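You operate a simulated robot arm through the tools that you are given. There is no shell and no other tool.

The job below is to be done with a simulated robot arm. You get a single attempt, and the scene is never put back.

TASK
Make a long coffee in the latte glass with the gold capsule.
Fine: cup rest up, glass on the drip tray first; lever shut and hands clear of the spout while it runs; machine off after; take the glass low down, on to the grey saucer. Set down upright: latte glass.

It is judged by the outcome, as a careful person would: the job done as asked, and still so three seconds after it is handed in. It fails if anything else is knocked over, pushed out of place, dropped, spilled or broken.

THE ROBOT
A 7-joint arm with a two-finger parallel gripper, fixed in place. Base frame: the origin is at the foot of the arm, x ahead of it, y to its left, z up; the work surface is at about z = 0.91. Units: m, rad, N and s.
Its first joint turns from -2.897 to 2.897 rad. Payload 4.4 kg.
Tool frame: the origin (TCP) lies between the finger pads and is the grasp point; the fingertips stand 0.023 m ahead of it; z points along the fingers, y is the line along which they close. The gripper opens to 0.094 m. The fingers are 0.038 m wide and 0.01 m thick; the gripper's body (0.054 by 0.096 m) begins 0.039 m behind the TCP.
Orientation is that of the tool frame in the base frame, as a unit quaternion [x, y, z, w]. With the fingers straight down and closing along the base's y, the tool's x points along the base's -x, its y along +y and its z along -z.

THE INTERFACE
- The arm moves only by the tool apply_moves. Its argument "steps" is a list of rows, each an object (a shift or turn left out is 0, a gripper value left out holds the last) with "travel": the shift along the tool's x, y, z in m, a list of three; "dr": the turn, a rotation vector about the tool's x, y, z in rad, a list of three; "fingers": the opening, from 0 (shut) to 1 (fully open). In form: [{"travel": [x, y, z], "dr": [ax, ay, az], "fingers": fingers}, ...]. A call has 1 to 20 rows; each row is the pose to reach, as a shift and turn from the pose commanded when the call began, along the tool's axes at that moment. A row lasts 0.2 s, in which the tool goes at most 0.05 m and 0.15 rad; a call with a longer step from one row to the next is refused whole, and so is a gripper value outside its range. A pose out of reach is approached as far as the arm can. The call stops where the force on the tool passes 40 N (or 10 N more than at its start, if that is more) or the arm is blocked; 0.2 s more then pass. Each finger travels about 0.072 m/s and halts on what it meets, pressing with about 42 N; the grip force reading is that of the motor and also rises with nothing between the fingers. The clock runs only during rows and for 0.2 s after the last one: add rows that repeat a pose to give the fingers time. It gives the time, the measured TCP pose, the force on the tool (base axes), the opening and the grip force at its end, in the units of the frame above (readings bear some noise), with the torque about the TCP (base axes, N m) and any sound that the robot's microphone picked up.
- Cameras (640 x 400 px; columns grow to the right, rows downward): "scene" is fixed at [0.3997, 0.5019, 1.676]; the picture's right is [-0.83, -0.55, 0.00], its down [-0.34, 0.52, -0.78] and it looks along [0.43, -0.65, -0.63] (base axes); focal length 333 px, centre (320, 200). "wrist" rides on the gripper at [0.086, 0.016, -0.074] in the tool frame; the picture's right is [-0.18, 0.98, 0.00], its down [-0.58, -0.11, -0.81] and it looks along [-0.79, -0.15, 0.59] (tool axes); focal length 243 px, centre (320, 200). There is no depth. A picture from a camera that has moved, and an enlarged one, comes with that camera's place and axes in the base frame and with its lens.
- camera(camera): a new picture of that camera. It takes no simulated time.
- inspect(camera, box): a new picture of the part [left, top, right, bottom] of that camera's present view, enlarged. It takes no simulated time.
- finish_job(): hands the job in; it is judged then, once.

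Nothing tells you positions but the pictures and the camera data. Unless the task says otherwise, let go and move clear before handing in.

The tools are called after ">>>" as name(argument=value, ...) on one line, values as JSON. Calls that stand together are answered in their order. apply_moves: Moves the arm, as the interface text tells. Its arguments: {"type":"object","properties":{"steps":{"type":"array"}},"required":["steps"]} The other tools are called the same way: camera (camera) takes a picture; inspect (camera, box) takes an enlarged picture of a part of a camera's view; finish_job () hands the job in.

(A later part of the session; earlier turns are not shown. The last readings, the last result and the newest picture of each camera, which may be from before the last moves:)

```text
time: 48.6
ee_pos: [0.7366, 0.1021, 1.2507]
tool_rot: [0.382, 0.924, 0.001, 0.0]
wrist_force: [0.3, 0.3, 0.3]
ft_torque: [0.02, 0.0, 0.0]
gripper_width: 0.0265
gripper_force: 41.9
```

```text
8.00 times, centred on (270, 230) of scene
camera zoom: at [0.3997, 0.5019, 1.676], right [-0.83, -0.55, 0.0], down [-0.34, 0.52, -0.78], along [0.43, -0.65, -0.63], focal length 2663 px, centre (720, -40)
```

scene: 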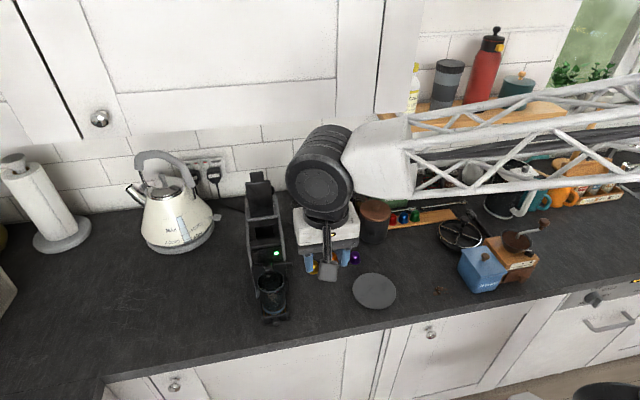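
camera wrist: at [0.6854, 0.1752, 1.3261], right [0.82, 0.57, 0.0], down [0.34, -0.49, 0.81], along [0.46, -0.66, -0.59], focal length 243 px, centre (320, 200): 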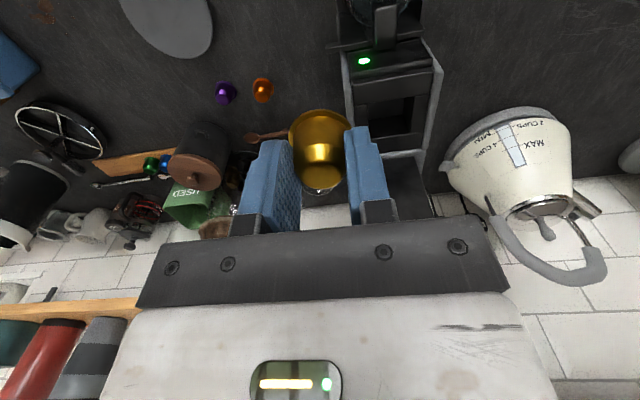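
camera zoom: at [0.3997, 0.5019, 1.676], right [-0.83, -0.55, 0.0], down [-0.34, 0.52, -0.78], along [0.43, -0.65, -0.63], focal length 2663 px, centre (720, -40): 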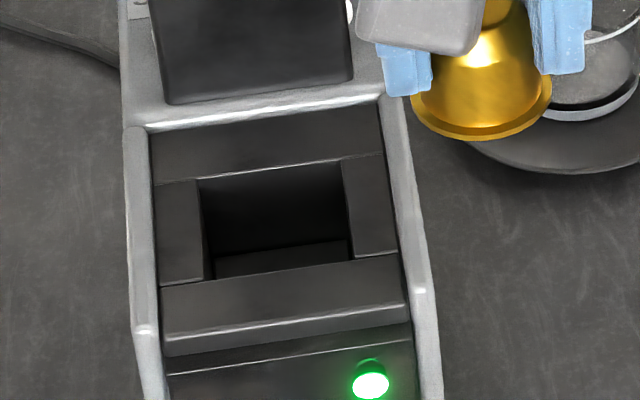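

The slot is a 45 × 45 mm well about 35 mm deep, centred at s ≈ 0.6535, n ≈ 0.5275, with its rim at z ≈ 1.106, so the capsule fits standing. I'll bring it over the slot and look again.

>>> apply_moves(steps=[{"travel": [-0.02, 0.0151, 0.0], "dr": [0, 0, 0]}, {"travel": [-0.04, 0.0302, 0.01]}, {"travel": [-0.06, 0.0453, 0.03]}, {"travel": [-0.0788, 0.0604, 0.05]}, {"travel": [-0.0788, 0.0604, 0.08]}, {"travel": [-0.0788, 0.0604, 0.08]}])

>>> inspect(camera="wrist", box=[230, 40, 430, 220])

>>> inspect(camera="scene", box=[230, 160, 330, 260])

```text
time: 50.0
ee_pos: [0.8362, 0.0889, 1.1692]
tool_rot: [0.383, 0.924, 0.0, -0.002]
wrist_force: [0.3, -0.4, 0.2]
ft_torque: [-0.01, 0.02, 0.03]
gripper_width: 0.0264
gripper_force: 42.2
```

```text
2.22 times, centred on (330, 130) of wrist
camera zoom: at [0.7846, 0.162, 1.2445], right [0.82, 0.57, 0.0], down [0.34, -0.49, 0.81], along [0.46, -0.66, -0.59], focal length 539 px, centre (298, 356)
```

zoom: 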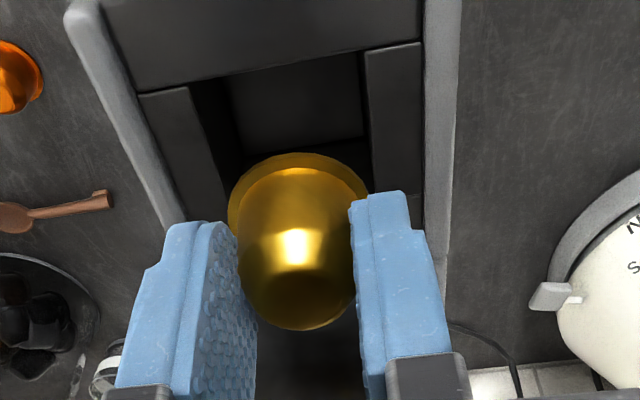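

```text
4.00 times, centred on (280, 210) of scene
camera zoom: at [0.3997, 0.5019, 1.676], right [-0.83, -0.55, 0.0], down [-0.34, 0.52, -0.78], along [0.43, -0.65, -0.63], focal length 1332 px, centre (480, 160)
```

zoom: 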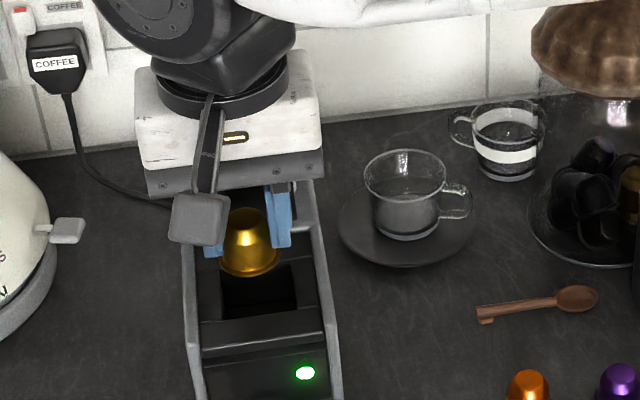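

The capsule is centred over the slot within 2 mm. I'll lower it until the fingertips are just above the rim and let it drop in.

>>> apply_moves(steps=[{"travel": [-0.0005, -0.0005, 0.012]}, {"travel": [-0.0005, -0.0005, 0.024]}, {"travel": [-0.0005, -0.0005, 0.0355]}, {"travel": [-0.0005, -0.0005, 0.0355]}])

>>> inspect(camera="wrist", box=[230, 40, 430, 220])

>>> inspect(camera="scene", box=[240, 190, 310, 260])

```text
time: 50.8
ee_pos: [0.8357, 0.0885, 1.1459]
tool_rot: [0.382, 0.924, 0.003, 0.004]
wrist_force: [-0.1, -1.1, 6.8]
ft_torque: [-0.13, -0.12, -0.05]
gripper_width: 0.0266
gripper_force: 42.0
stopped in row 3: the force on the tool passed its limit at 47 N (the readings are from after the stop); the commanded pose is now the measured one
```

```text
2.22 times, centred on (330, 130) of wrist
camera zoom: at [0.7848, 0.1614, 1.2208], right [0.82, 0.57, 0.01], down [0.33, -0.49, 0.81], along [0.46, -0.66, -0.59], focal length 539 px, centre (298, 356)
```

zoom: 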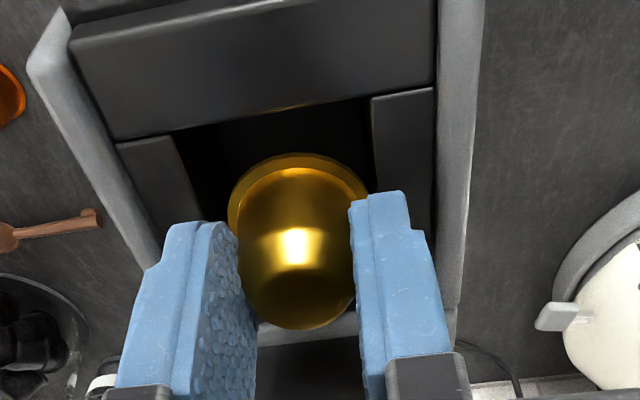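

```text
5.71 times, centred on (275, 225) of scene
camera zoom: at [0.3997, 0.5019, 1.676], right [-0.83, -0.55, 0.0], down [-0.34, 0.52, -0.78], along [0.43, -0.65, -0.63], focal length 1902 px, centre (577, 57)
```

zoom: 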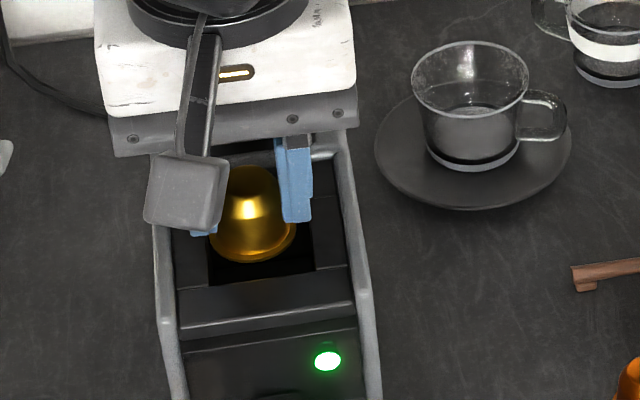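

The descent stopped on contact: the capsule's rim caught the rear edge of the slot, as the picture shows it about 3 mm too far back. I'll lift slightly, shift forward and try again.

>>> apply_moves(steps=[{"travel": [0, 0, -0.007]}, {"travel": [0.0035, -0.002, -0.007]}, {"travel": [0.0035, -0.002, -0.002]}, {"travel": [0.0035, -0.002, 0.003]}, {"travel": [0.0035, -0.002, 0.008]}, {"travel": [0.0035, -0.002, 0.012]}, {"travel": [0.0035, -0.002, 0.012]}])

>>> inspect(camera="wrist", box=[230, 40, 430, 220])

>>> inspect(camera="scene", box=[240, 190, 310, 260])

```text
time: 52.4
ee_pos: [0.8323, 0.0893, 1.1334]
tool_rot: [0.382, 0.924, 0.002, 0.003]
wrist_force: [-1.5, 0.7, 3.4]
ft_torque: [0.01, 0.17, 0.02]
gripper_width: 0.0265
gripper_force: 42.2
```

```text
2.22 times, centred on (330, 130) of wrist
camera zoom: at [0.7811, 0.1625, 1.2079], right [0.82, 0.57, 0.01], down [0.33, -0.49, 0.81], along [0.46, -0.66, -0.59], focal length 539 px, centre (298, 356)
```

zoom: 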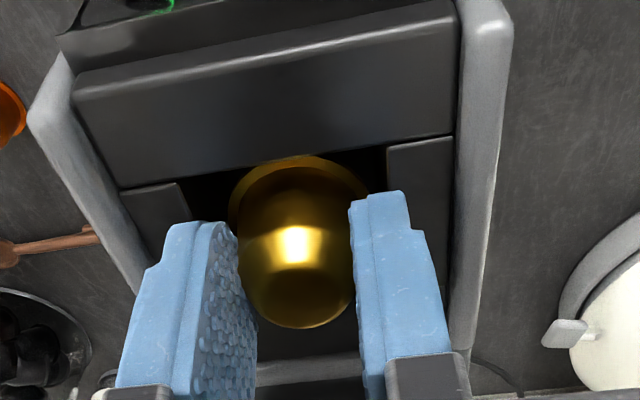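

```text
5.71 times, centred on (275, 225) of scene
camera zoom: at [0.3997, 0.5019, 1.676], right [-0.83, -0.55, 0.0], down [-0.34, 0.52, -0.78], along [0.43, -0.65, -0.63], focal length 1902 px, centre (577, 57)
```

zoom: 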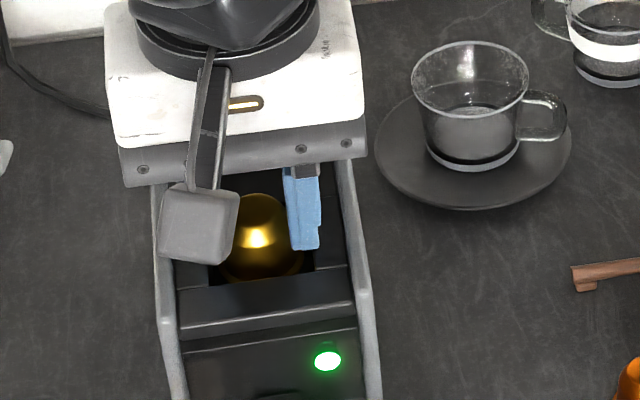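

The capsule's rim is now inside the slot. I'll open the fingers to let it settle.

>>> apply_moves(steps=[{"travel": [0, 0, 0], "fingers": 0.34}, {"travel": [0, 0, 0], "fingers": 0.4}, {"travel": [0, 0, 0], "fingers": 0.44}, {"travel": [0, 0, -0.01], "fingers": 0.44}, {"travel": [0, 0, -0.03]}, {"travel": [0, 0, -0.05]}])

>>> inspect(camera="wrist", box=[230, 0, 430, 200])

>>> inspect(camera="scene", box=[240, 190, 310, 260])

```text
time: 53.8
ee_pos: [0.8319, 0.0882, 1.1837]
tool_rot: [0.383, 0.924, 0.001, 0.002]
wrist_force: [0.1, -1.0, 0.1]
ft_torque: [0.0, -0.04, 0.05]
gripper_width: 0.0414
gripper_force: 0.0
```

```text
2.00 times, centred on (330, 100) of wrist
camera zoom: at [0.7811, 0.1623, 1.2579], right [0.82, 0.57, 0.01], down [0.33, -0.49, 0.81], along [0.46, -0.66, -0.59], focal length 485 px, centre (300, 400)
```

zoom: 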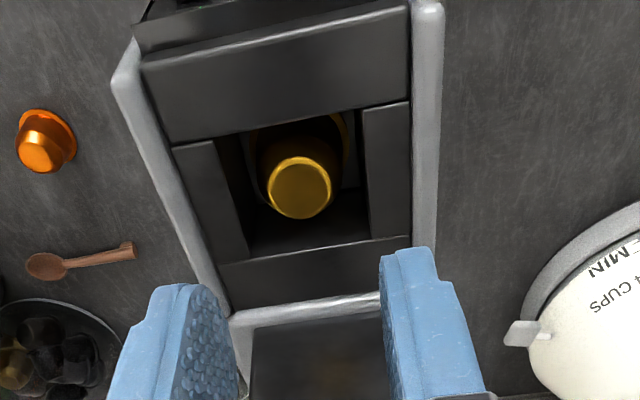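

```text
5.71 times, centred on (275, 225) of scene
camera zoom: at [0.3997, 0.5019, 1.676], right [-0.83, -0.55, 0.0], down [-0.34, 0.52, -0.78], along [0.43, -0.65, -0.63], focal length 1902 px, centre (577, 57)
```

zoom: 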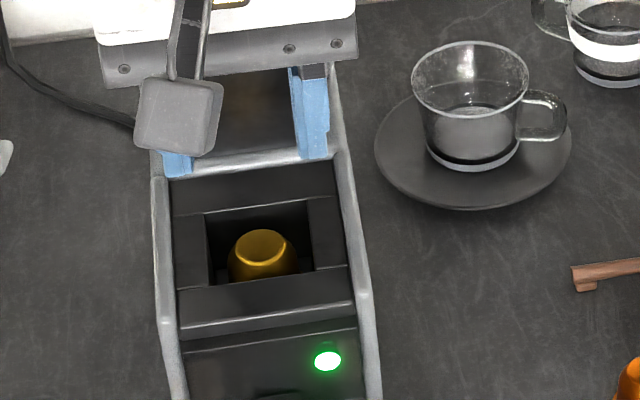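

The capsule is seated in the slot, below its rim. Next is the lever: an upper cabinet hangs over the back of the machine, so I'll rise, move off to the right and study the lever from the side.

>>> apply_moves(steps=[{"travel": [0, 0, -0.045], "fingers": 0.44}, {"travel": [0, 0, -0.09]}, {"travel": [0.02, -0.02, -0.12]}, {"travel": [0.035, -0.04, -0.14], "dr": [0, 0, -0.142]}, {"travel": [0.05, -0.06, -0.155], "dr": [0, 0, -0.284]}, {"travel": [0.06, -0.08, -0.166], "dr": [0, 0, -0.426]}, {"travel": [0.07, -0.1, -0.166], "dr": [0, 0, -0.568]}, {"travel": [0.076, -0.12, -0.166], "dr": [0, 0, -0.71]}, {"travel": [0.076, -0.14, -0.166], "dr": [0, 0, -0.852]}, {"travel": [0.076, -0.16, -0.166], "dr": [0, 0, -0.994]}, {"travel": [0.076, -0.18, -0.166], "dr": [0, 0, -1.136]}, {"travel": [0.076, -0.19, -0.166], "dr": [0, 0, -1.278]}, {"travel": [0.076, -0.2, -0.166], "dr": [0, 0, -1.42]}, {"travel": [0.076, -0.2, -0.166], "dr": [0, 0, -1.566]}])

>>> camera(camera="wrist")

>>> camera(camera="scene")

```text
time: 56.8
ee_pos: [0.6354, 0.0005, 1.3483]
tool_rot: [-0.382, 0.924, -0.002, 0.005]
wrist_force: [-1.0, 0.7, 0.0]
ft_torque: [0.0, 0.01, 0.02]
gripper_width: 0.0415
gripper_force: 0.2
```

```text
taken
camera wrist: at [0.5609, -0.0482, 1.4222], right [-0.56, 0.83, 0.0], down [0.48, 0.33, 0.81], along [0.67, 0.45, -0.59], focal length 243 px, centre (320, 200)
```

wrist: 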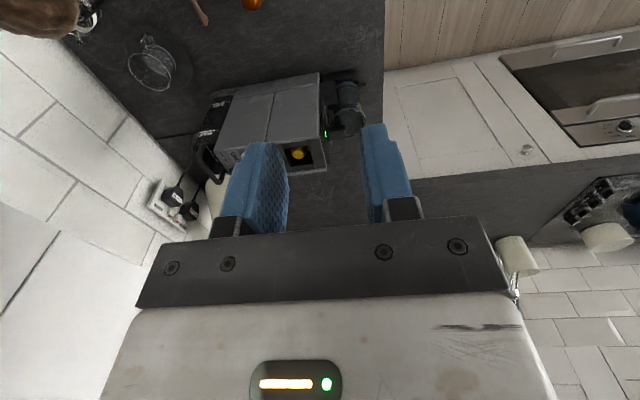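

```text
taken
```

scene: 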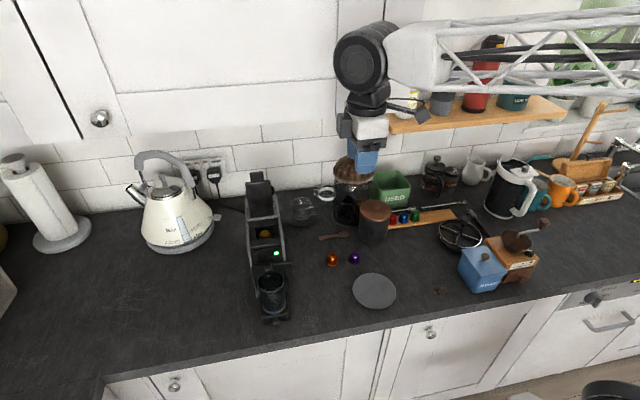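

>>> apply_moves(steps=[{"travel": [0, -0.03, 0], "fingers": 0.44}, {"travel": [0, -0.06, 0]}, {"travel": [0, -0.06, 0]}])

>>> camera(camera="wrist")

>>> inspect(camera="wrist", box=[250, 80, 400, 230])

```text
time: 57.6
ee_pos: [0.6779, -0.0424, 1.3478]
tool_rot: [-0.381, 0.925, -0.001, 0.004]
wrist_force: [-0.5, -0.6, 0.4]
ft_torque: [-0.02, 0.01, 0.02]
gripper_width: 0.0413
gripper_force: 0.0
```

```text
taken
camera wrist: at [0.6035, -0.0911, 1.4222], right [-0.56, 0.83, 0.0], down [0.48, 0.33, 0.81], along [0.67, 0.45, -0.59], focal length 243 px, centre (320, 200)
```

wrist: 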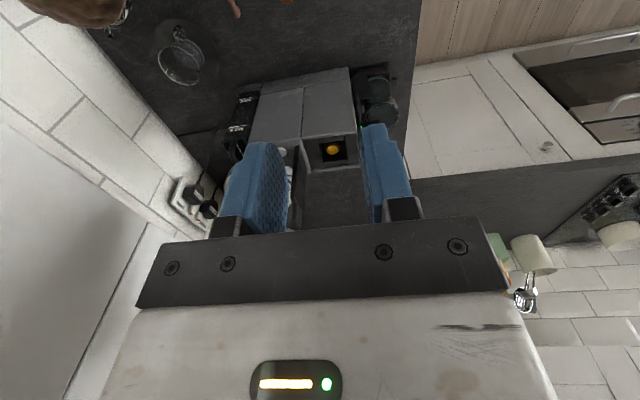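

```text
2.67 times, centred on (325, 155) of wrist
camera zoom: at [0.6035, -0.0911, 1.4222], right [-0.56, 0.83, 0.0], down [0.48, 0.33, 0.81], along [0.67, 0.45, -0.59], focal length 647 px, centre (307, 320)
```

zoom: 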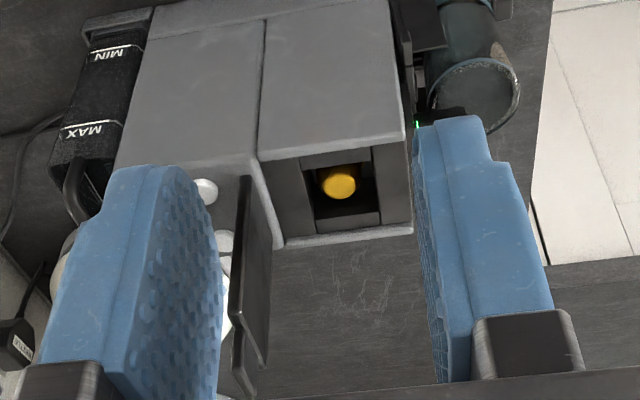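

The lever stands vertical at n ≈ 0.58, its handle reaching z ≈ 1.25, with the cabinet starting at about n 0.625, z 1.34. I'll close the fingers, tilt the tool to 60° and come in low beside the lever, staying under the cabinet.

>>> apply_moves(steps=[{"travel": [-0.0034, -0.0155, 0.0136], "dr": [0.0873, 0, 0], "fingers": 0}, {"travel": [-0.0069, -0.0309, 0.0273], "dr": [0.1745, 0, 0]}, {"travel": [-0.0103, -0.0464, 0.0409], "dr": [0.2618, 0, 0]}, {"travel": [-0.0137, -0.0618, 0.0545], "dr": [0.3491, 0, 0]}, {"travel": [-0.0172, -0.0773, 0.0682], "dr": [0.4363, 0, 0]}, {"travel": [-0.0206, -0.0927, 0.0818], "dr": [0.5236, 0, 0]}, {"travel": [-0.0206, -0.0927, 0.0818], "dr": [0.5236, 0, 0]}])

>>> camera(camera="wrist")

>>> camera(camera="scene")

```text
time: 59.2
ee_pos: [0.7574, -0.0927, 1.2668]
tool_rot: [-0.367, 0.893, -0.241, 0.103]
wrist_force: [-0.5, -0.5, -1.0]
ft_torque: [0.03, 0.01, -0.01]
gripper_width: 0.0
gripper_force: 42.1
```

```text
taken
camera wrist: at [0.6588, -0.1169, 1.3226], right [-0.46, 0.73, -0.49], down [0.19, 0.63, 0.75], along [0.87, 0.26, -0.43], focal length 243 px, centre (320, 200)
```

wrist: 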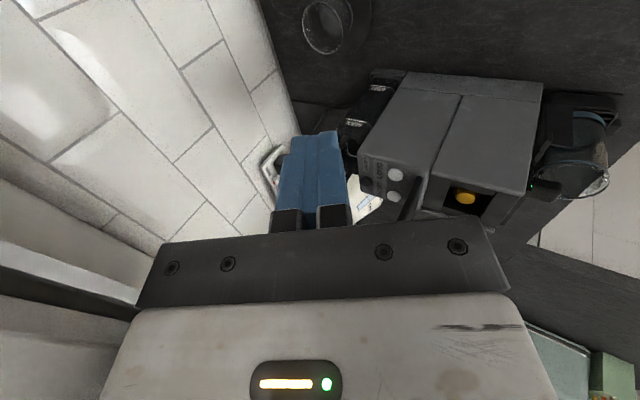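

```text
taken
```

scene: 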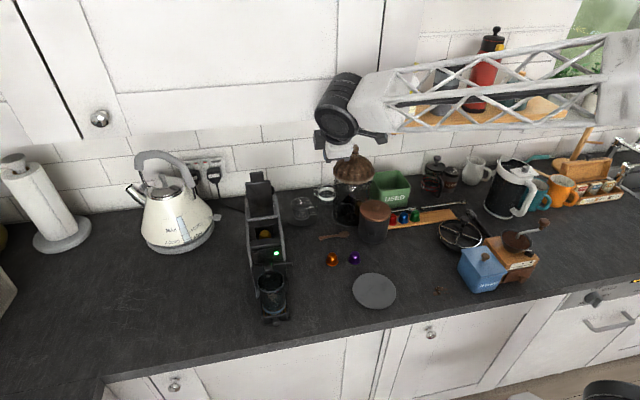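

>>> apply_moves(steps=[{"travel": [-0.035, 0, 0]}, {"travel": [-0.07, 0, 0]}, {"travel": [-0.1, 0, 0]}, {"travel": [-0.1, 0, 0]}])

>>> inspect(camera="wrist", box=[240, 60, 440, 240])

>>> inspect(camera="scene", box=[220, 80, 360, 260])

```text
time: 60.2
ee_pos: [0.8295, -0.0209, 1.2687]
tool_rot: [-0.367, 0.893, -0.24, 0.103]
wrist_force: [-0.4, 0.3, -1.0]
ft_torque: [0.02, 0.02, 0.01]
gripper_width: 0.0003
gripper_force: 41.7
```

```text
2.22 times, centred on (340, 150) of wrist
camera zoom: at [0.7306, -0.0454, 1.3246], right [-0.46, 0.73, -0.49], down [0.19, 0.63, 0.76], along [0.86, 0.26, -0.43], focal length 539 px, centre (276, 311)
```

zoom: 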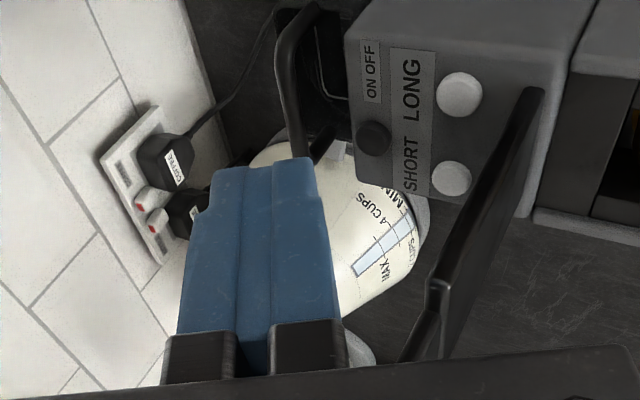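

```text
2.22 times, centred on (290, 170) of scene
camera zoom: at [0.3997, 0.5019, 1.676], right [-0.83, -0.55, 0.0], down [-0.34, 0.52, -0.78], along [0.43, -0.65, -0.63], focal length 740 px, centre (387, 267)
```

zoom: 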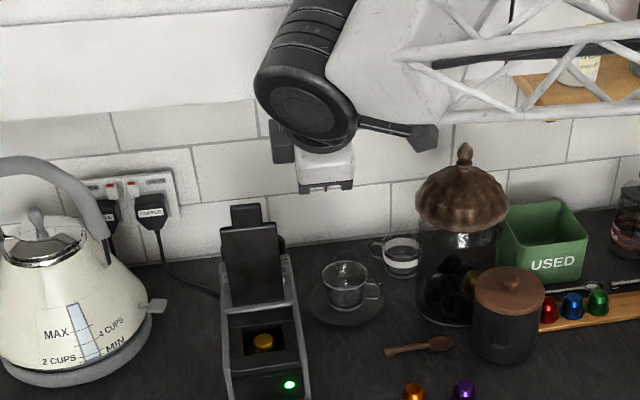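

The view shows the LONG, SHORT and ON/OFF buttons and the lever edge-on at n ≈ 0.58; the fingers are 16 mm behind its plane. I'll slide across behind the lever handle.

>>> apply_moves(steps=[{"travel": [-0.03, 0, 0]}, {"travel": [-0.06, 0, 0]}, {"travel": [-0.0817, 0, 0]}, {"travel": [-0.0817, 0, 0]}])

>>> inspect(camera="wrist", box=[240, 60, 440, 240])

>>> inspect(camera="scene", box=[220, 80, 360, 260])

```text
time: 61.2
ee_pos: [0.8874, 0.0363, 1.2689]
tool_rot: [-0.368, 0.893, -0.239, 0.101]
wrist_force: [-5.9, 0.8, -4.8]
ft_torque: [-0.2, -0.35, 0.11]
gripper_width: 0.0
gripper_force: 41.6
```

```text
2.22 times, centred on (340, 150) of wrist
camera zoom: at [0.7884, 0.0122, 1.3249], right [-0.47, 0.73, -0.49], down [0.19, 0.63, 0.75], along [0.86, 0.26, -0.43], focal length 539 px, centre (276, 311)
```

zoom: 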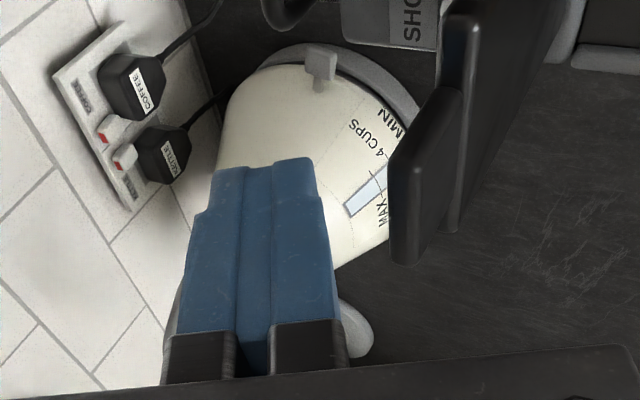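

```text
2.22 times, centred on (290, 170) of scene
camera zoom: at [0.3997, 0.5019, 1.676], right [-0.83, -0.55, 0.0], down [-0.34, 0.52, -0.78], along [0.43, -0.65, -0.63], focal length 740 px, centre (387, 267)
```

zoom: 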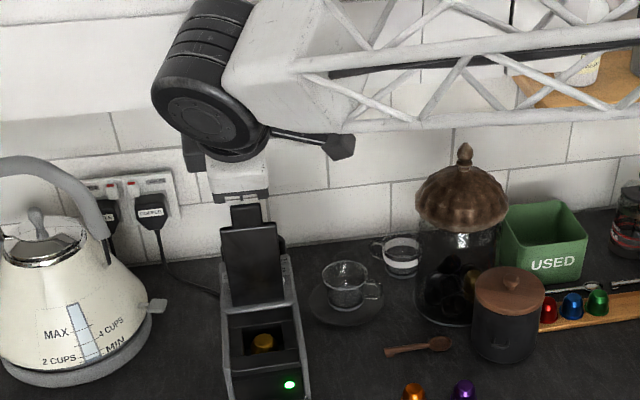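

A light reading of about 7 N suggests the hand is brushing the cabinet's lower edge. I'll ease down and forward a few millimetres, which is also the direction the lever must go, and recheck.

>>> apply_moves(steps=[{"travel": [0, 0.0034, 0.0009]}, {"travel": [0, 0.0068, 0.0018]}, {"travel": [0, 0.0068, 0.0018]}])

>>> inspect(camera="wrist", box=[240, 60, 440, 240])

```text
time: 62.0
ee_pos: [0.8841, 0.0402, 1.2648]
tool_rot: [-0.367, 0.893, -0.241, 0.102]
wrist_force: [0.3, 0.1, 1.0]
ft_torque: [0.01, -0.03, 0.02]
gripper_width: 0.0002
gripper_force: 41.5
```

```text
2.22 times, centred on (340, 150) of wrist
camera zoom: at [0.7848, 0.0155, 1.3197], right [-0.46, 0.73, -0.49], down [0.19, 0.63, 0.75], along [0.86, 0.26, -0.43], focal length 539 px, centre (276, 311)
```

zoom: 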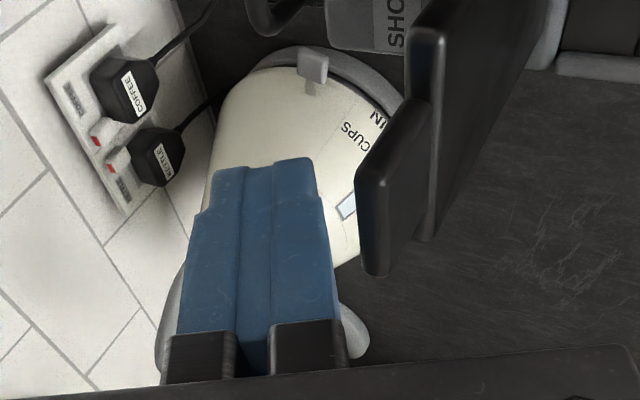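

Clear now. I'll draw the lever forward along its arc to about 40° and check.

>>> apply_moves(steps=[{"travel": [0, 0.0156, -0.0054]}, {"travel": [0, 0.0313, -0.0107]}, {"travel": [0, 0.043, -0.0145]}, {"travel": [0, 0.0546, -0.0177]}, {"travel": [0, 0.0667, -0.0193]}, {"travel": [0, 0.0788, -0.0205]}, {"travel": [0, 0.09, -0.02]}, {"travel": [0, 0.1005, -0.0193]}])

>>> camera(camera="wrist")

>>> inspect(camera="scene", box=[220, 120, 340, 260])

```text
time: 63.8
ee_pos: [0.8148, 0.1085, 1.2287]
tool_rot: [-0.367, 0.893, -0.241, 0.103]
wrist_force: [0.9, 1.0, 0.5]
ft_torque: [-0.02, 0.01, -0.01]
gripper_width: 0.0001
gripper_force: 42.0
```

```text
taken
camera wrist: at [0.7166, 0.0839, 1.2848], right [-0.47, 0.73, -0.49], down [0.19, 0.63, 0.76], along [0.86, 0.26, -0.43], focal length 243 px, centre (320, 200)
```

wrist: 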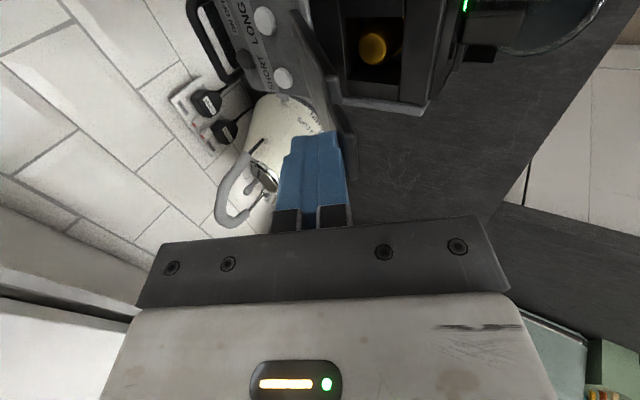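

```text
2.86 times, centred on (280, 190) of scene
camera zoom: at [0.3997, 0.5019, 1.676], right [-0.83, -0.55, 0.0], down [-0.34, 0.52, -0.78], along [0.43, -0.65, -0.63], focal length 951 px, centre (434, 229)
```

zoom: 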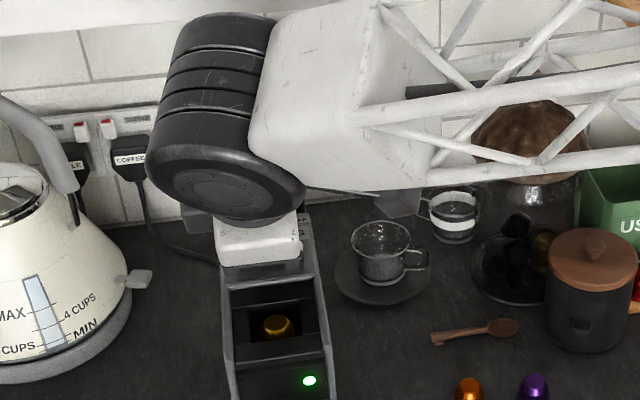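

The lever is swinging forward cleanly, and nothing else is touched. I'll bring it on down toward the closed position.

>>> apply_moves(steps=[{"travel": [0, 0.0107, 0.0025]}, {"travel": [0, 0.0214, 0.005]}, {"travel": [0, 0.0314, 0.0093]}, {"travel": [0, 0.0414, 0.0136]}, {"travel": [0, 0.0505, 0.0195]}, {"travel": [0, 0.0596, 0.0254]}, {"travel": [0, 0.0676, 0.0329]}, {"travel": [0, 0.0755, 0.0404]}])

>>> camera(camera="wrist")

>>> inspect(camera="scene", box=[220, 160, 340, 300])

```text
time: 65.6
ee_pos: [0.7851, 0.1397, 1.1555]
tool_rot: [-0.367, 0.893, -0.24, 0.102]
wrist_force: [-1.3, -0.1, -0.1]
ft_torque: [0.0, -0.01, -0.01]
gripper_width: 0.0
gripper_force: 41.6
```

```text
taken
camera wrist: at [0.6861, 0.1159, 1.2121], right [-0.47, 0.73, -0.49], down [0.19, 0.63, 0.75], along [0.86, 0.26, -0.43], focal length 243 px, centre (320, 200)
```

wrist: 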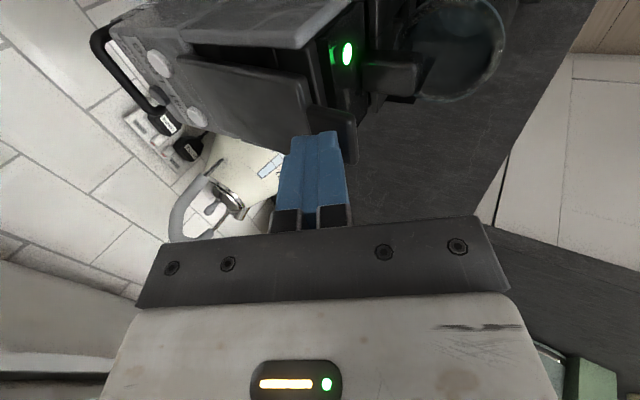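

```text
2.86 times, centred on (280, 230) of scene
camera zoom: at [0.3997, 0.5019, 1.676], right [-0.83, -0.55, 0.0], down [-0.34, 0.52, -0.78], along [0.43, -0.65, -0.63], focal length 951 px, centre (434, 114)
```

zoom: 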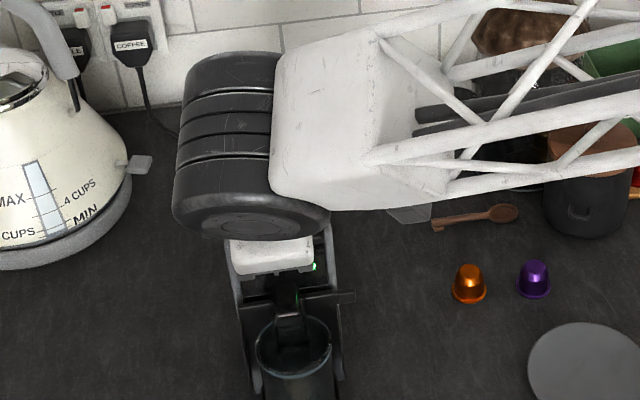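

>>> apply_moves(steps=[{"travel": [0, 0.0044, 0.0058]}, {"travel": [0, 0.0087, 0.0116]}, {"travel": [0, 0.0131, 0.0174]}, {"travel": [0, 0.0145, 0.0198]}, {"travel": [0, 0.0159, 0.0223]}, {"travel": [0, 0.0173, 0.0247]}, {"travel": [0, 0.0188, 0.0273]}])

>>> inspect(camera="wrist", box=[170, 0, 430, 200])

```text
time: 66.4
ee_pos: [0.7837, 0.1419, 1.1417]
tool_rot: [-0.365, 0.893, -0.242, 0.107]
wrist_force: [-7.2, -3.0, 20.8]
ft_torque: [-0.35, 0.34, -0.04]
gripper_width: 0.0001
gripper_force: 42.1
stopped in row 4: the force on the tool passed its limit at 44 N (the readings are from after the stop); the commanded pose is now the measured one
```

```text
2.00 times, centred on (300, 100) of wrist
camera zoom: at [0.6843, 0.1174, 1.1977], right [-0.46, 0.74, -0.5], down [0.18, 0.63, 0.76], along [0.87, 0.26, -0.42], focal length 485 px, centre (360, 400)
```

zoom: 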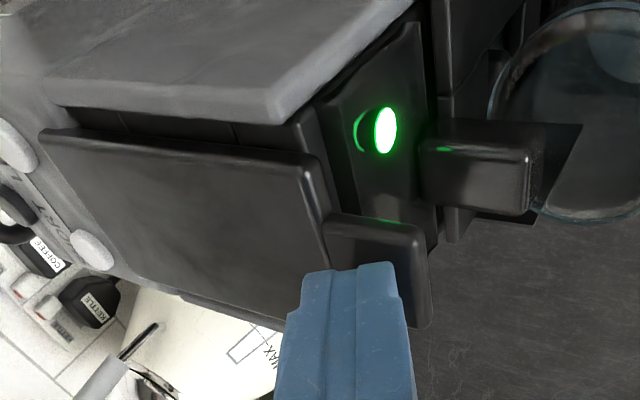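

The lever met a firm stop at horizontal (front and rear corners both at z ≈ 1.11), so it is closed. I'll back off upward and check that it stays down.

>>> apply_moves(steps=[{"travel": [0, -0.005, -0.0087]}, {"travel": [0, -0.015, -0.03]}, {"travel": [0.02, -0.03, -0.06]}, {"travel": [0.05, -0.045, -0.09]}, {"travel": [0.09, -0.055, -0.11]}, {"travel": [0.13, -0.06, -0.12]}])

>>> camera(camera="wrist")

>>> inspect(camera="scene", box=[230, 180, 320, 310])

```text
time: 67.8
ee_pos: [0.683, 0.055, 1.2728]
tool_rot: [-0.366, 0.893, -0.24, 0.106]
wrist_force: [0.1, -0.4, -0.1]
ft_torque: [0.01, -0.02, 0.0]
gripper_width: 0.0
gripper_force: 42.5
```

```text
taken
camera wrist: at [0.5845, 0.0297, 1.3286], right [-0.46, 0.74, -0.5], down [0.18, 0.63, 0.76], along [0.87, 0.26, -0.42], focal length 243 px, centre (320, 200)
```

wrist: 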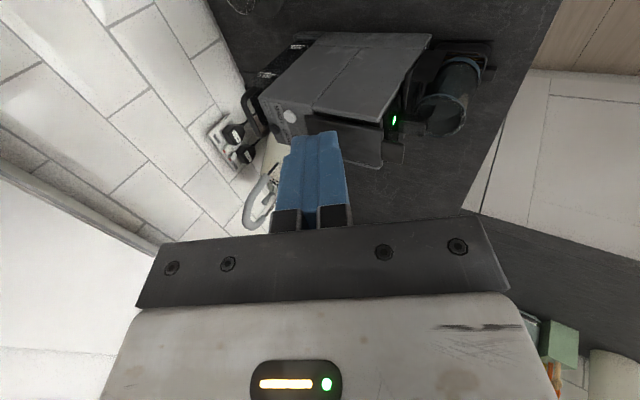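

```text
3.08 times, centred on (275, 245) of scene
camera zoom: at [0.3997, 0.5019, 1.676], right [-0.83, -0.55, 0.0], down [-0.34, 0.52, -0.78], along [0.43, -0.65, -0.63], focal length 1024 px, centre (458, 62)
```

zoom: 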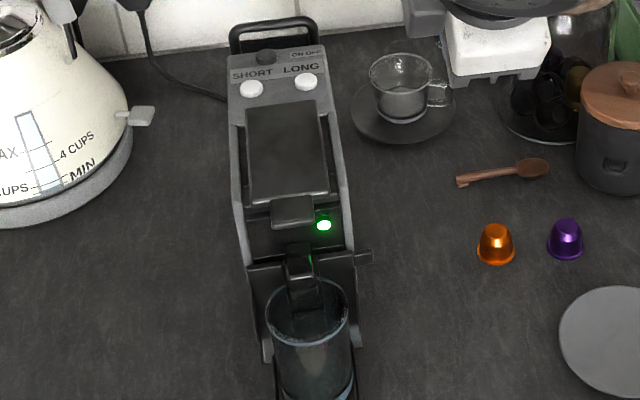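

The lever is shut and staying down, and the LONG and SHORT labels are readable from here, LONG on the right. I'll move the closed fingertips above LONG and verify the alignment before pressing.

>>> apply_moves(steps=[{"travel": [-0.0179, -0.0159, 0.0261]}, {"travel": [-0.0357, -0.0319, 0.0522]}, {"travel": [-0.0536, -0.0478, 0.0783]}, {"travel": [-0.0715, -0.0637, 0.1044]}, {"travel": [-0.0893, -0.0797, 0.1305]}, {"travel": [-0.1072, -0.0956, 0.1566]}, {"travel": [-0.1072, -0.0956, 0.1566]}])

>>> inspect(camera="wrist", box=[200, 60, 440, 220])

>>> inspect(camera="scene", box=[230, 150, 320, 280])

```text
time: 69.4
ee_pos: [0.8748, 0.0159, 1.1866]
tool_rot: [-0.366, 0.893, -0.24, 0.105]
wrist_force: [0.2, 0.3, 0.3]
ft_torque: [0.06, 0.01, 0.0]
gripper_width: 0.0002
gripper_force: 42.2
```

```text
2.50 times, centred on (320, 140) of wrist
camera zoom: at [0.7759, -0.0073, 1.2427], right [-0.46, 0.74, -0.5], down [0.18, 0.63, 0.76], along [0.87, 0.26, -0.42], focal length 606 px, centre (320, 350)
```

zoom: 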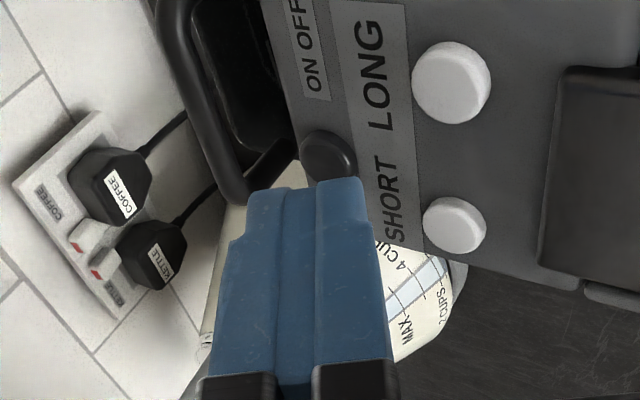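

```text
3.08 times, centred on (275, 215) of scene
camera zoom: at [0.3997, 0.5019, 1.676], right [-0.83, -0.55, 0.0], down [-0.34, 0.52, -0.78], along [0.43, -0.65, -0.63], focal length 1024 px, centre (458, 154)
```

zoom: 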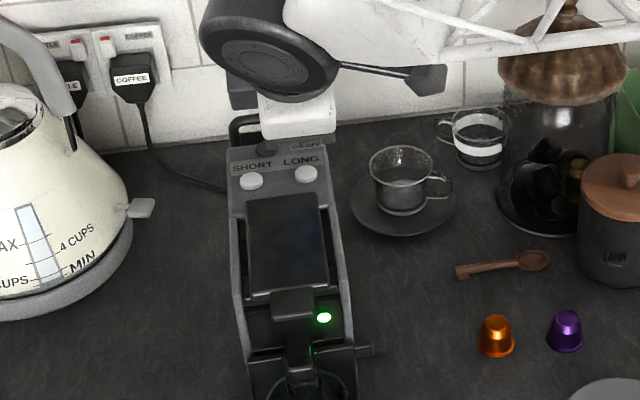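

Fingertips are directly above LONG (s ≈ 0.629, n ≈ 0.610), well away from SHORT and ON/OFF. Pressing it now in small steps.

>>> apply_moves(steps=[{"travel": [0, 0.01, 0.0173]}, {"travel": [0, 0.02, 0.0346]}, {"travel": [0, 0.0215, 0.0372]}, {"travel": [0, 0.023, 0.0398]}])

```text
time: 70.4
ee_pos: [0.8753, 0.0171, 1.1403]
tool_rot: [-0.366, 0.893, -0.241, 0.106]
wrist_force: [-0.2, 0.4, 1.5]
ft_torque: [0.01, 0.0, -0.04]
gripper_width: 0.0
gripper_force: 42.9
heard: click
```

I heard a click. I'll lift off straight up and listen for the brew.

>>> apply_moves(steps=[{"travel": [0, -0.005, -0.0087]}, {"travel": [0, -0.02, -0.0346]}, {"travel": [0, -0.03, -0.05]}, {"travel": [0.02, -0.035, -0.065]}, {"travel": [0.05, -0.035, -0.075]}])

>>> inspect(camera="scene", box=[230, 200, 320, 330])

```text
time: 71.6
ee_pos: [0.8333, -0.0124, 1.223]
tool_rot: [-0.366, 0.892, -0.242, 0.106]
wrist_force: [0.4, -0.3, -1.3]
ft_torque: [-0.02, 0.0, 0.04]
gripper_width: 0.0001
gripper_force: 41.6
```

```text
3.08 times, centred on (275, 265) of scene
camera zoom: at [0.3997, 0.5019, 1.676], right [-0.83, -0.55, 0.0], down [-0.34, 0.52, -0.78], along [0.43, -0.65, -0.63], focal length 1024 px, centre (458, 0)
```

zoom: 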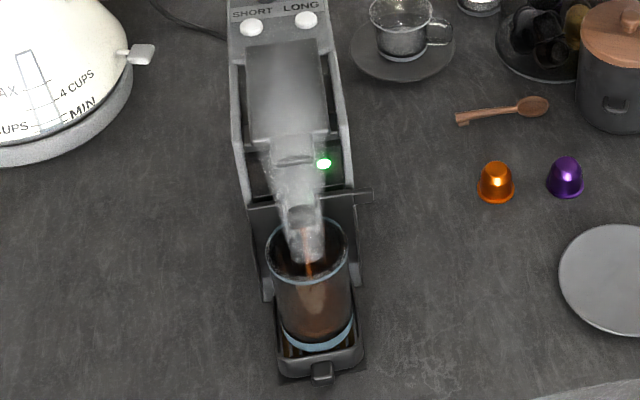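

The machine is brewing and the coffee is running into the glass. My hand stays clear while I wait.

>>> apply_moves(steps=[{"travel": [0, 0, 0]}, {"travel": [0, 0, 0]}, {"travel": [0, 0, 0]}, {"travel": [0, 0, 0]}, {"travel": [0, 0, 0]}, {"travel": [0, 0, 0]}, {"travel": [0, 0, 0]}, {"travel": [0, 0, 0]}, {"travel": [0, 0, 0]}, {"travel": [0, 0, 0]}, {"travel": [0, 0, 0]}, {"travel": [0, 0, 0]}, {"travel": [0, 0, 0]}, {"travel": [0, 0, 0]}, {"travel": [0, 0, 0]}, {"travel": [0, 0, 0]}, {"travel": [0, 0, 0]}, {"travel": [0, 0, 0]}, {"travel": [0, 0, 0]}, {"travel": [0, 0, 0]}])

>>> inspect(camera="scene", box=[230, 200, 320, 330])

```text
time: 75.8
ee_pos: [0.8341, -0.0134, 1.2255]
tool_rot: [-0.367, 0.892, -0.241, 0.106]
wrist_force: [1.0, -1.0, 0.2]
ft_torque: [-0.02, 0.03, 0.01]
gripper_width: 0.0002
gripper_force: 42.5
```

```text
3.08 times, centred on (275, 265) of scene
camera zoom: at [0.3997, 0.5019, 1.676], right [-0.83, -0.55, 0.0], down [-0.34, 0.52, -0.78], along [0.43, -0.65, -0.63], focal length 1024 px, centre (458, 0)
```

zoom: 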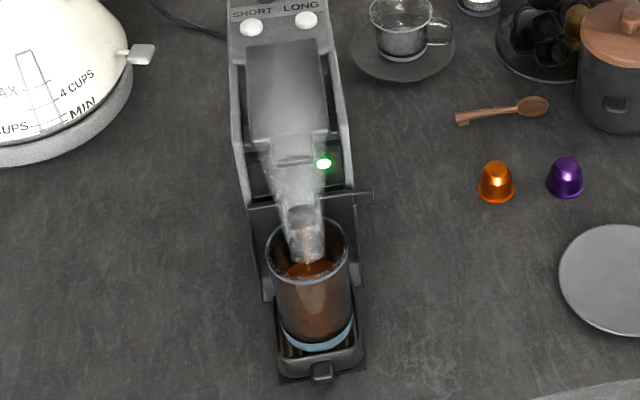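

Still filling; I'll keep waiting and watching.

>>> apply_moves(steps=[{"travel": [0, 0, 0]}, {"travel": [0, 0, 0]}, {"travel": [0, 0, 0]}, {"travel": [0, 0, 0]}, {"travel": [0, 0, 0]}, {"travel": [0, 0, 0]}, {"travel": [0, 0, 0]}, {"travel": [0, 0, 0]}, {"travel": [0, 0, 0]}, {"travel": [0, 0, 0]}])

>>> inspect(camera="scene", box=[240, 240, 310, 320])

```text
time: 78.0
ee_pos: [0.8336, -0.0128, 1.2238]
tool_rot: [-0.367, 0.892, -0.241, 0.106]
wrist_force: [0.2, 0.0, -0.1]
ft_torque: [0.0, 0.02, 0.01]
gripper_width: 0.0
gripper_force: 42.1
```

```text
5.00 times, centred on (275, 280) of scene
camera zoom: at [0.3997, 0.5019, 1.676], right [-0.83, -0.55, 0.0], down [-0.34, 0.52, -0.78], along [0.43, -0.65, -0.63], focal length 1664 px, centre (545, -200)
```

zoom: 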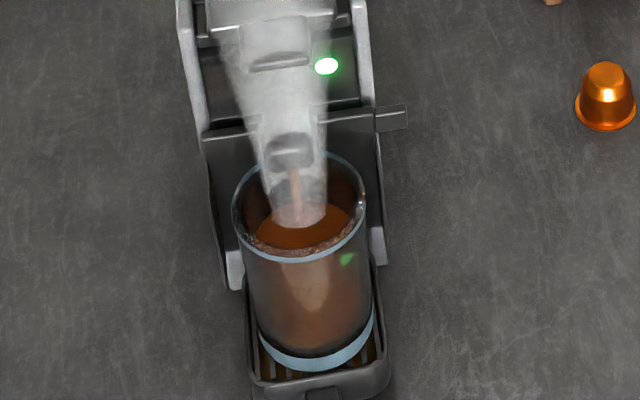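

>>> apply_moves(steps=[{"travel": [0, 0, 0]}, {"travel": [0, 0, 0]}, {"travel": [0, 0, 0]}, {"travel": [0, 0, 0]}, {"travel": [0, 0, 0]}, {"travel": [0, 0, 0]}, {"travel": [0, 0, 0]}])

>>> inspect(camera="scene", box=[240, 240, 310, 320])

```text
time: 79.6
ee_pos: [0.8338, -0.0137, 1.2232]
tool_rot: [-0.366, 0.893, -0.241, 0.106]
wrist_force: [-0.6, -0.1, 0.1]
ft_torque: [-0.01, 0.04, 0.01]
gripper_width: 0.0004
gripper_force: 42.7
```

```text
5.00 times, centred on (275, 280) of scene
camera zoom: at [0.3997, 0.5019, 1.676], right [-0.83, -0.55, 0.0], down [-0.34, 0.52, -0.78], along [0.43, -0.65, -0.63], focal length 1664 px, centre (545, -200)
```

zoom: 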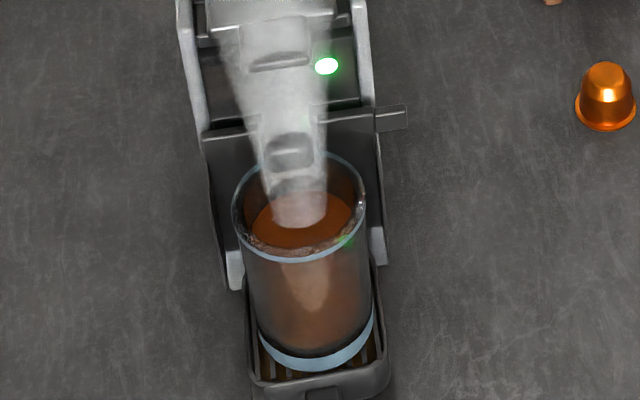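

The stream looks finished, with only steam left. I'll wait a little longer to be sure before touching the machine.

>>> apply_moves(steps=[{"travel": [0, 0, 0]}, {"travel": [0, 0, 0]}, {"travel": [0, 0, 0]}, {"travel": [0, 0, 0]}, {"travel": [0, 0, 0]}, {"travel": [0, 0, 0]}, {"travel": [0, 0, 0]}, {"travel": [0, 0, 0]}, {"travel": [0, 0, 0]}, {"travel": [0, 0, 0]}])

>>> inspect(camera="scene", box=[240, 240, 310, 320])

>>> inspect(camera="wrist", box=[200, 40, 440, 220])

```text
time: 81.8
ee_pos: [0.8335, -0.0127, 1.2238]
tool_rot: [-0.366, 0.893, -0.24, 0.106]
wrist_force: [0.3, 0.0, 0.0]
ft_torque: [-0.03, -0.01, 0.03]
gripper_width: 0.0
gripper_force: 42.2
```

```text
5.00 times, centred on (275, 280) of scene
camera zoom: at [0.3997, 0.5019, 1.676], right [-0.83, -0.55, 0.0], down [-0.34, 0.52, -0.78], along [0.43, -0.65, -0.63], focal length 1664 px, centre (545, -200)
```

zoom: 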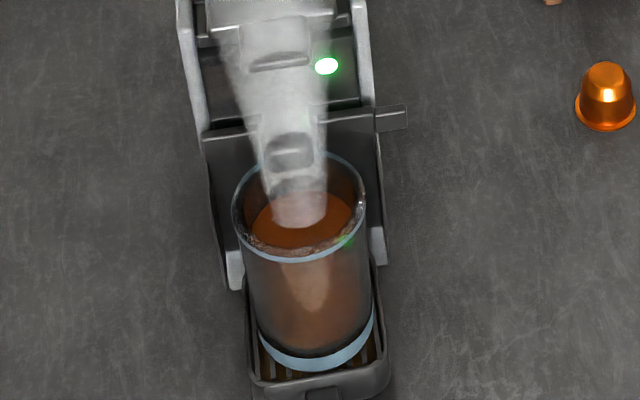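

```text
2.22 times, centred on (320, 130) of wrist
camera zoom: at [0.7344, -0.0371, 1.279], right [-0.46, 0.74, -0.5], down [0.18, 0.63, 0.76], along [0.87, 0.26, -0.42], focal length 539 px, centre (320, 356)
```

zoom: 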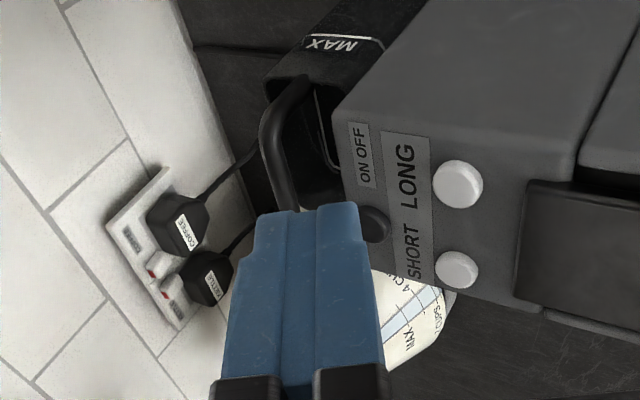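

Brewing has finished and the level is steady. Next I'll switch the machine off: lower first to stay clear of the cabinet, then move over the dark ON/OFF button.

>>> apply_moves(steps=[{"travel": [0, 0.0138, 0.0238]}, {"travel": [0, 0.0275, 0.0476]}, {"travel": [-0.0262, 0.0143, 0.0553]}, {"travel": [-0.0524, 0.001, 0.0629]}, {"travel": [-0.0786, -0.0122, 0.0706]}, {"travel": [-0.0786, -0.0122, 0.0706]}])

>>> inspect(camera="wrist", box=[200, 40, 440, 220])

>>> inspect(camera="scene", box=[230, 150, 320, 280])

```text
time: 83.2
ee_pos: [0.9231, 0.0105, 1.1696]
tool_rot: [-0.365, 0.893, -0.242, 0.105]
wrist_force: [-0.2, -0.5, -0.1]
ft_torque: [-0.01, 0.0, -0.01]
gripper_width: 0.0
gripper_force: 41.9
```

```text
2.22 times, centred on (320, 130) of wrist
camera zoom: at [0.8228, -0.0144, 1.2244], right [-0.46, 0.74, -0.5], down [0.18, 0.63, 0.76], along [0.87, 0.26, -0.42], focal length 539 px, centre (320, 356)
```

zoom: 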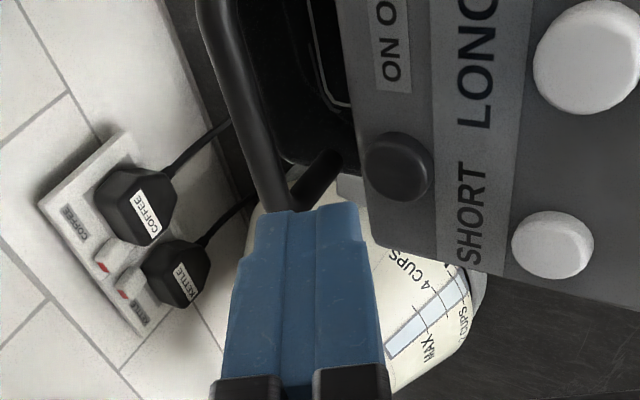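

```text
3.08 times, centred on (275, 215) of scene
camera zoom: at [0.3997, 0.5019, 1.676], right [-0.83, -0.55, 0.0], down [-0.34, 0.52, -0.78], along [0.43, -0.65, -0.63], focal length 1024 px, centre (458, 154)
```

zoom: 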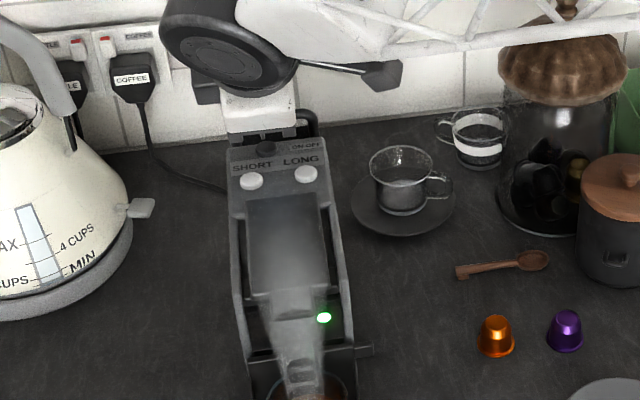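

Fingertips are above the ON/OFF button, just in front of the water tank's handle. I'll press straight down gently.

>>> apply_moves(steps=[{"travel": [0, 0.0065, 0.0113]}, {"travel": [0, 0.0115, 0.0199]}, {"travel": [0, 0.0135, 0.0234]}, {"travel": [0, 0.015, 0.026]}])

>>> inspect(camera="scene", box=[230, 180, 320, 310])

>>> inspect(camera="wrist", box=[240, 60, 400, 200])

```text
time: 84.2
ee_pos: [0.9231, 0.0101, 1.1397]
tool_rot: [-0.366, 0.893, -0.241, 0.106]
wrist_force: [-1.7, 1.7, 6.3]
ft_torque: [-0.04, 0.04, -0.01]
gripper_width: 0.0
gripper_force: 41.3
heard: click
```

```text
3.08 times, centred on (275, 245) of scene
camera zoom: at [0.3997, 0.5019, 1.676], right [-0.83, -0.55, 0.0], down [-0.34, 0.52, -0.78], along [0.43, -0.65, -0.63], focal length 1024 px, centre (458, 62)
```

zoom: 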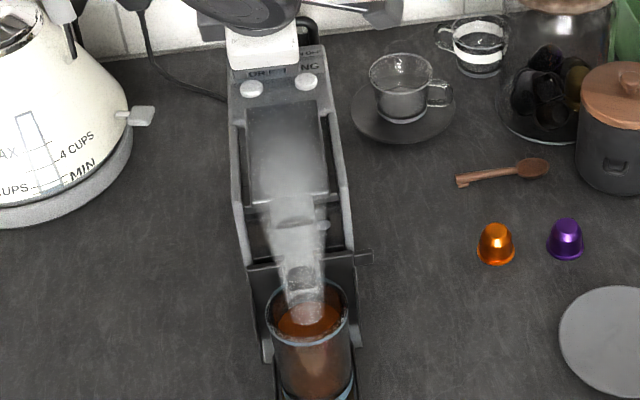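

```text
2.86 times, centred on (320, 130) of wrist
camera zoom: at [0.8232, -0.0144, 1.1951], right [-0.46, 0.74, -0.5], down [0.18, 0.63, 0.76], along [0.87, 0.26, -0.42], focal length 693 px, centre (320, 400)
```

zoom: 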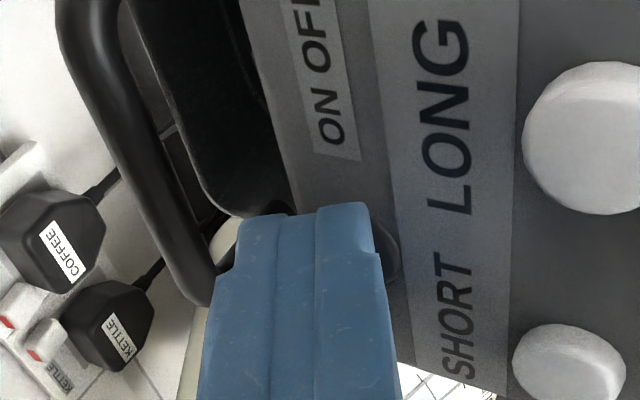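

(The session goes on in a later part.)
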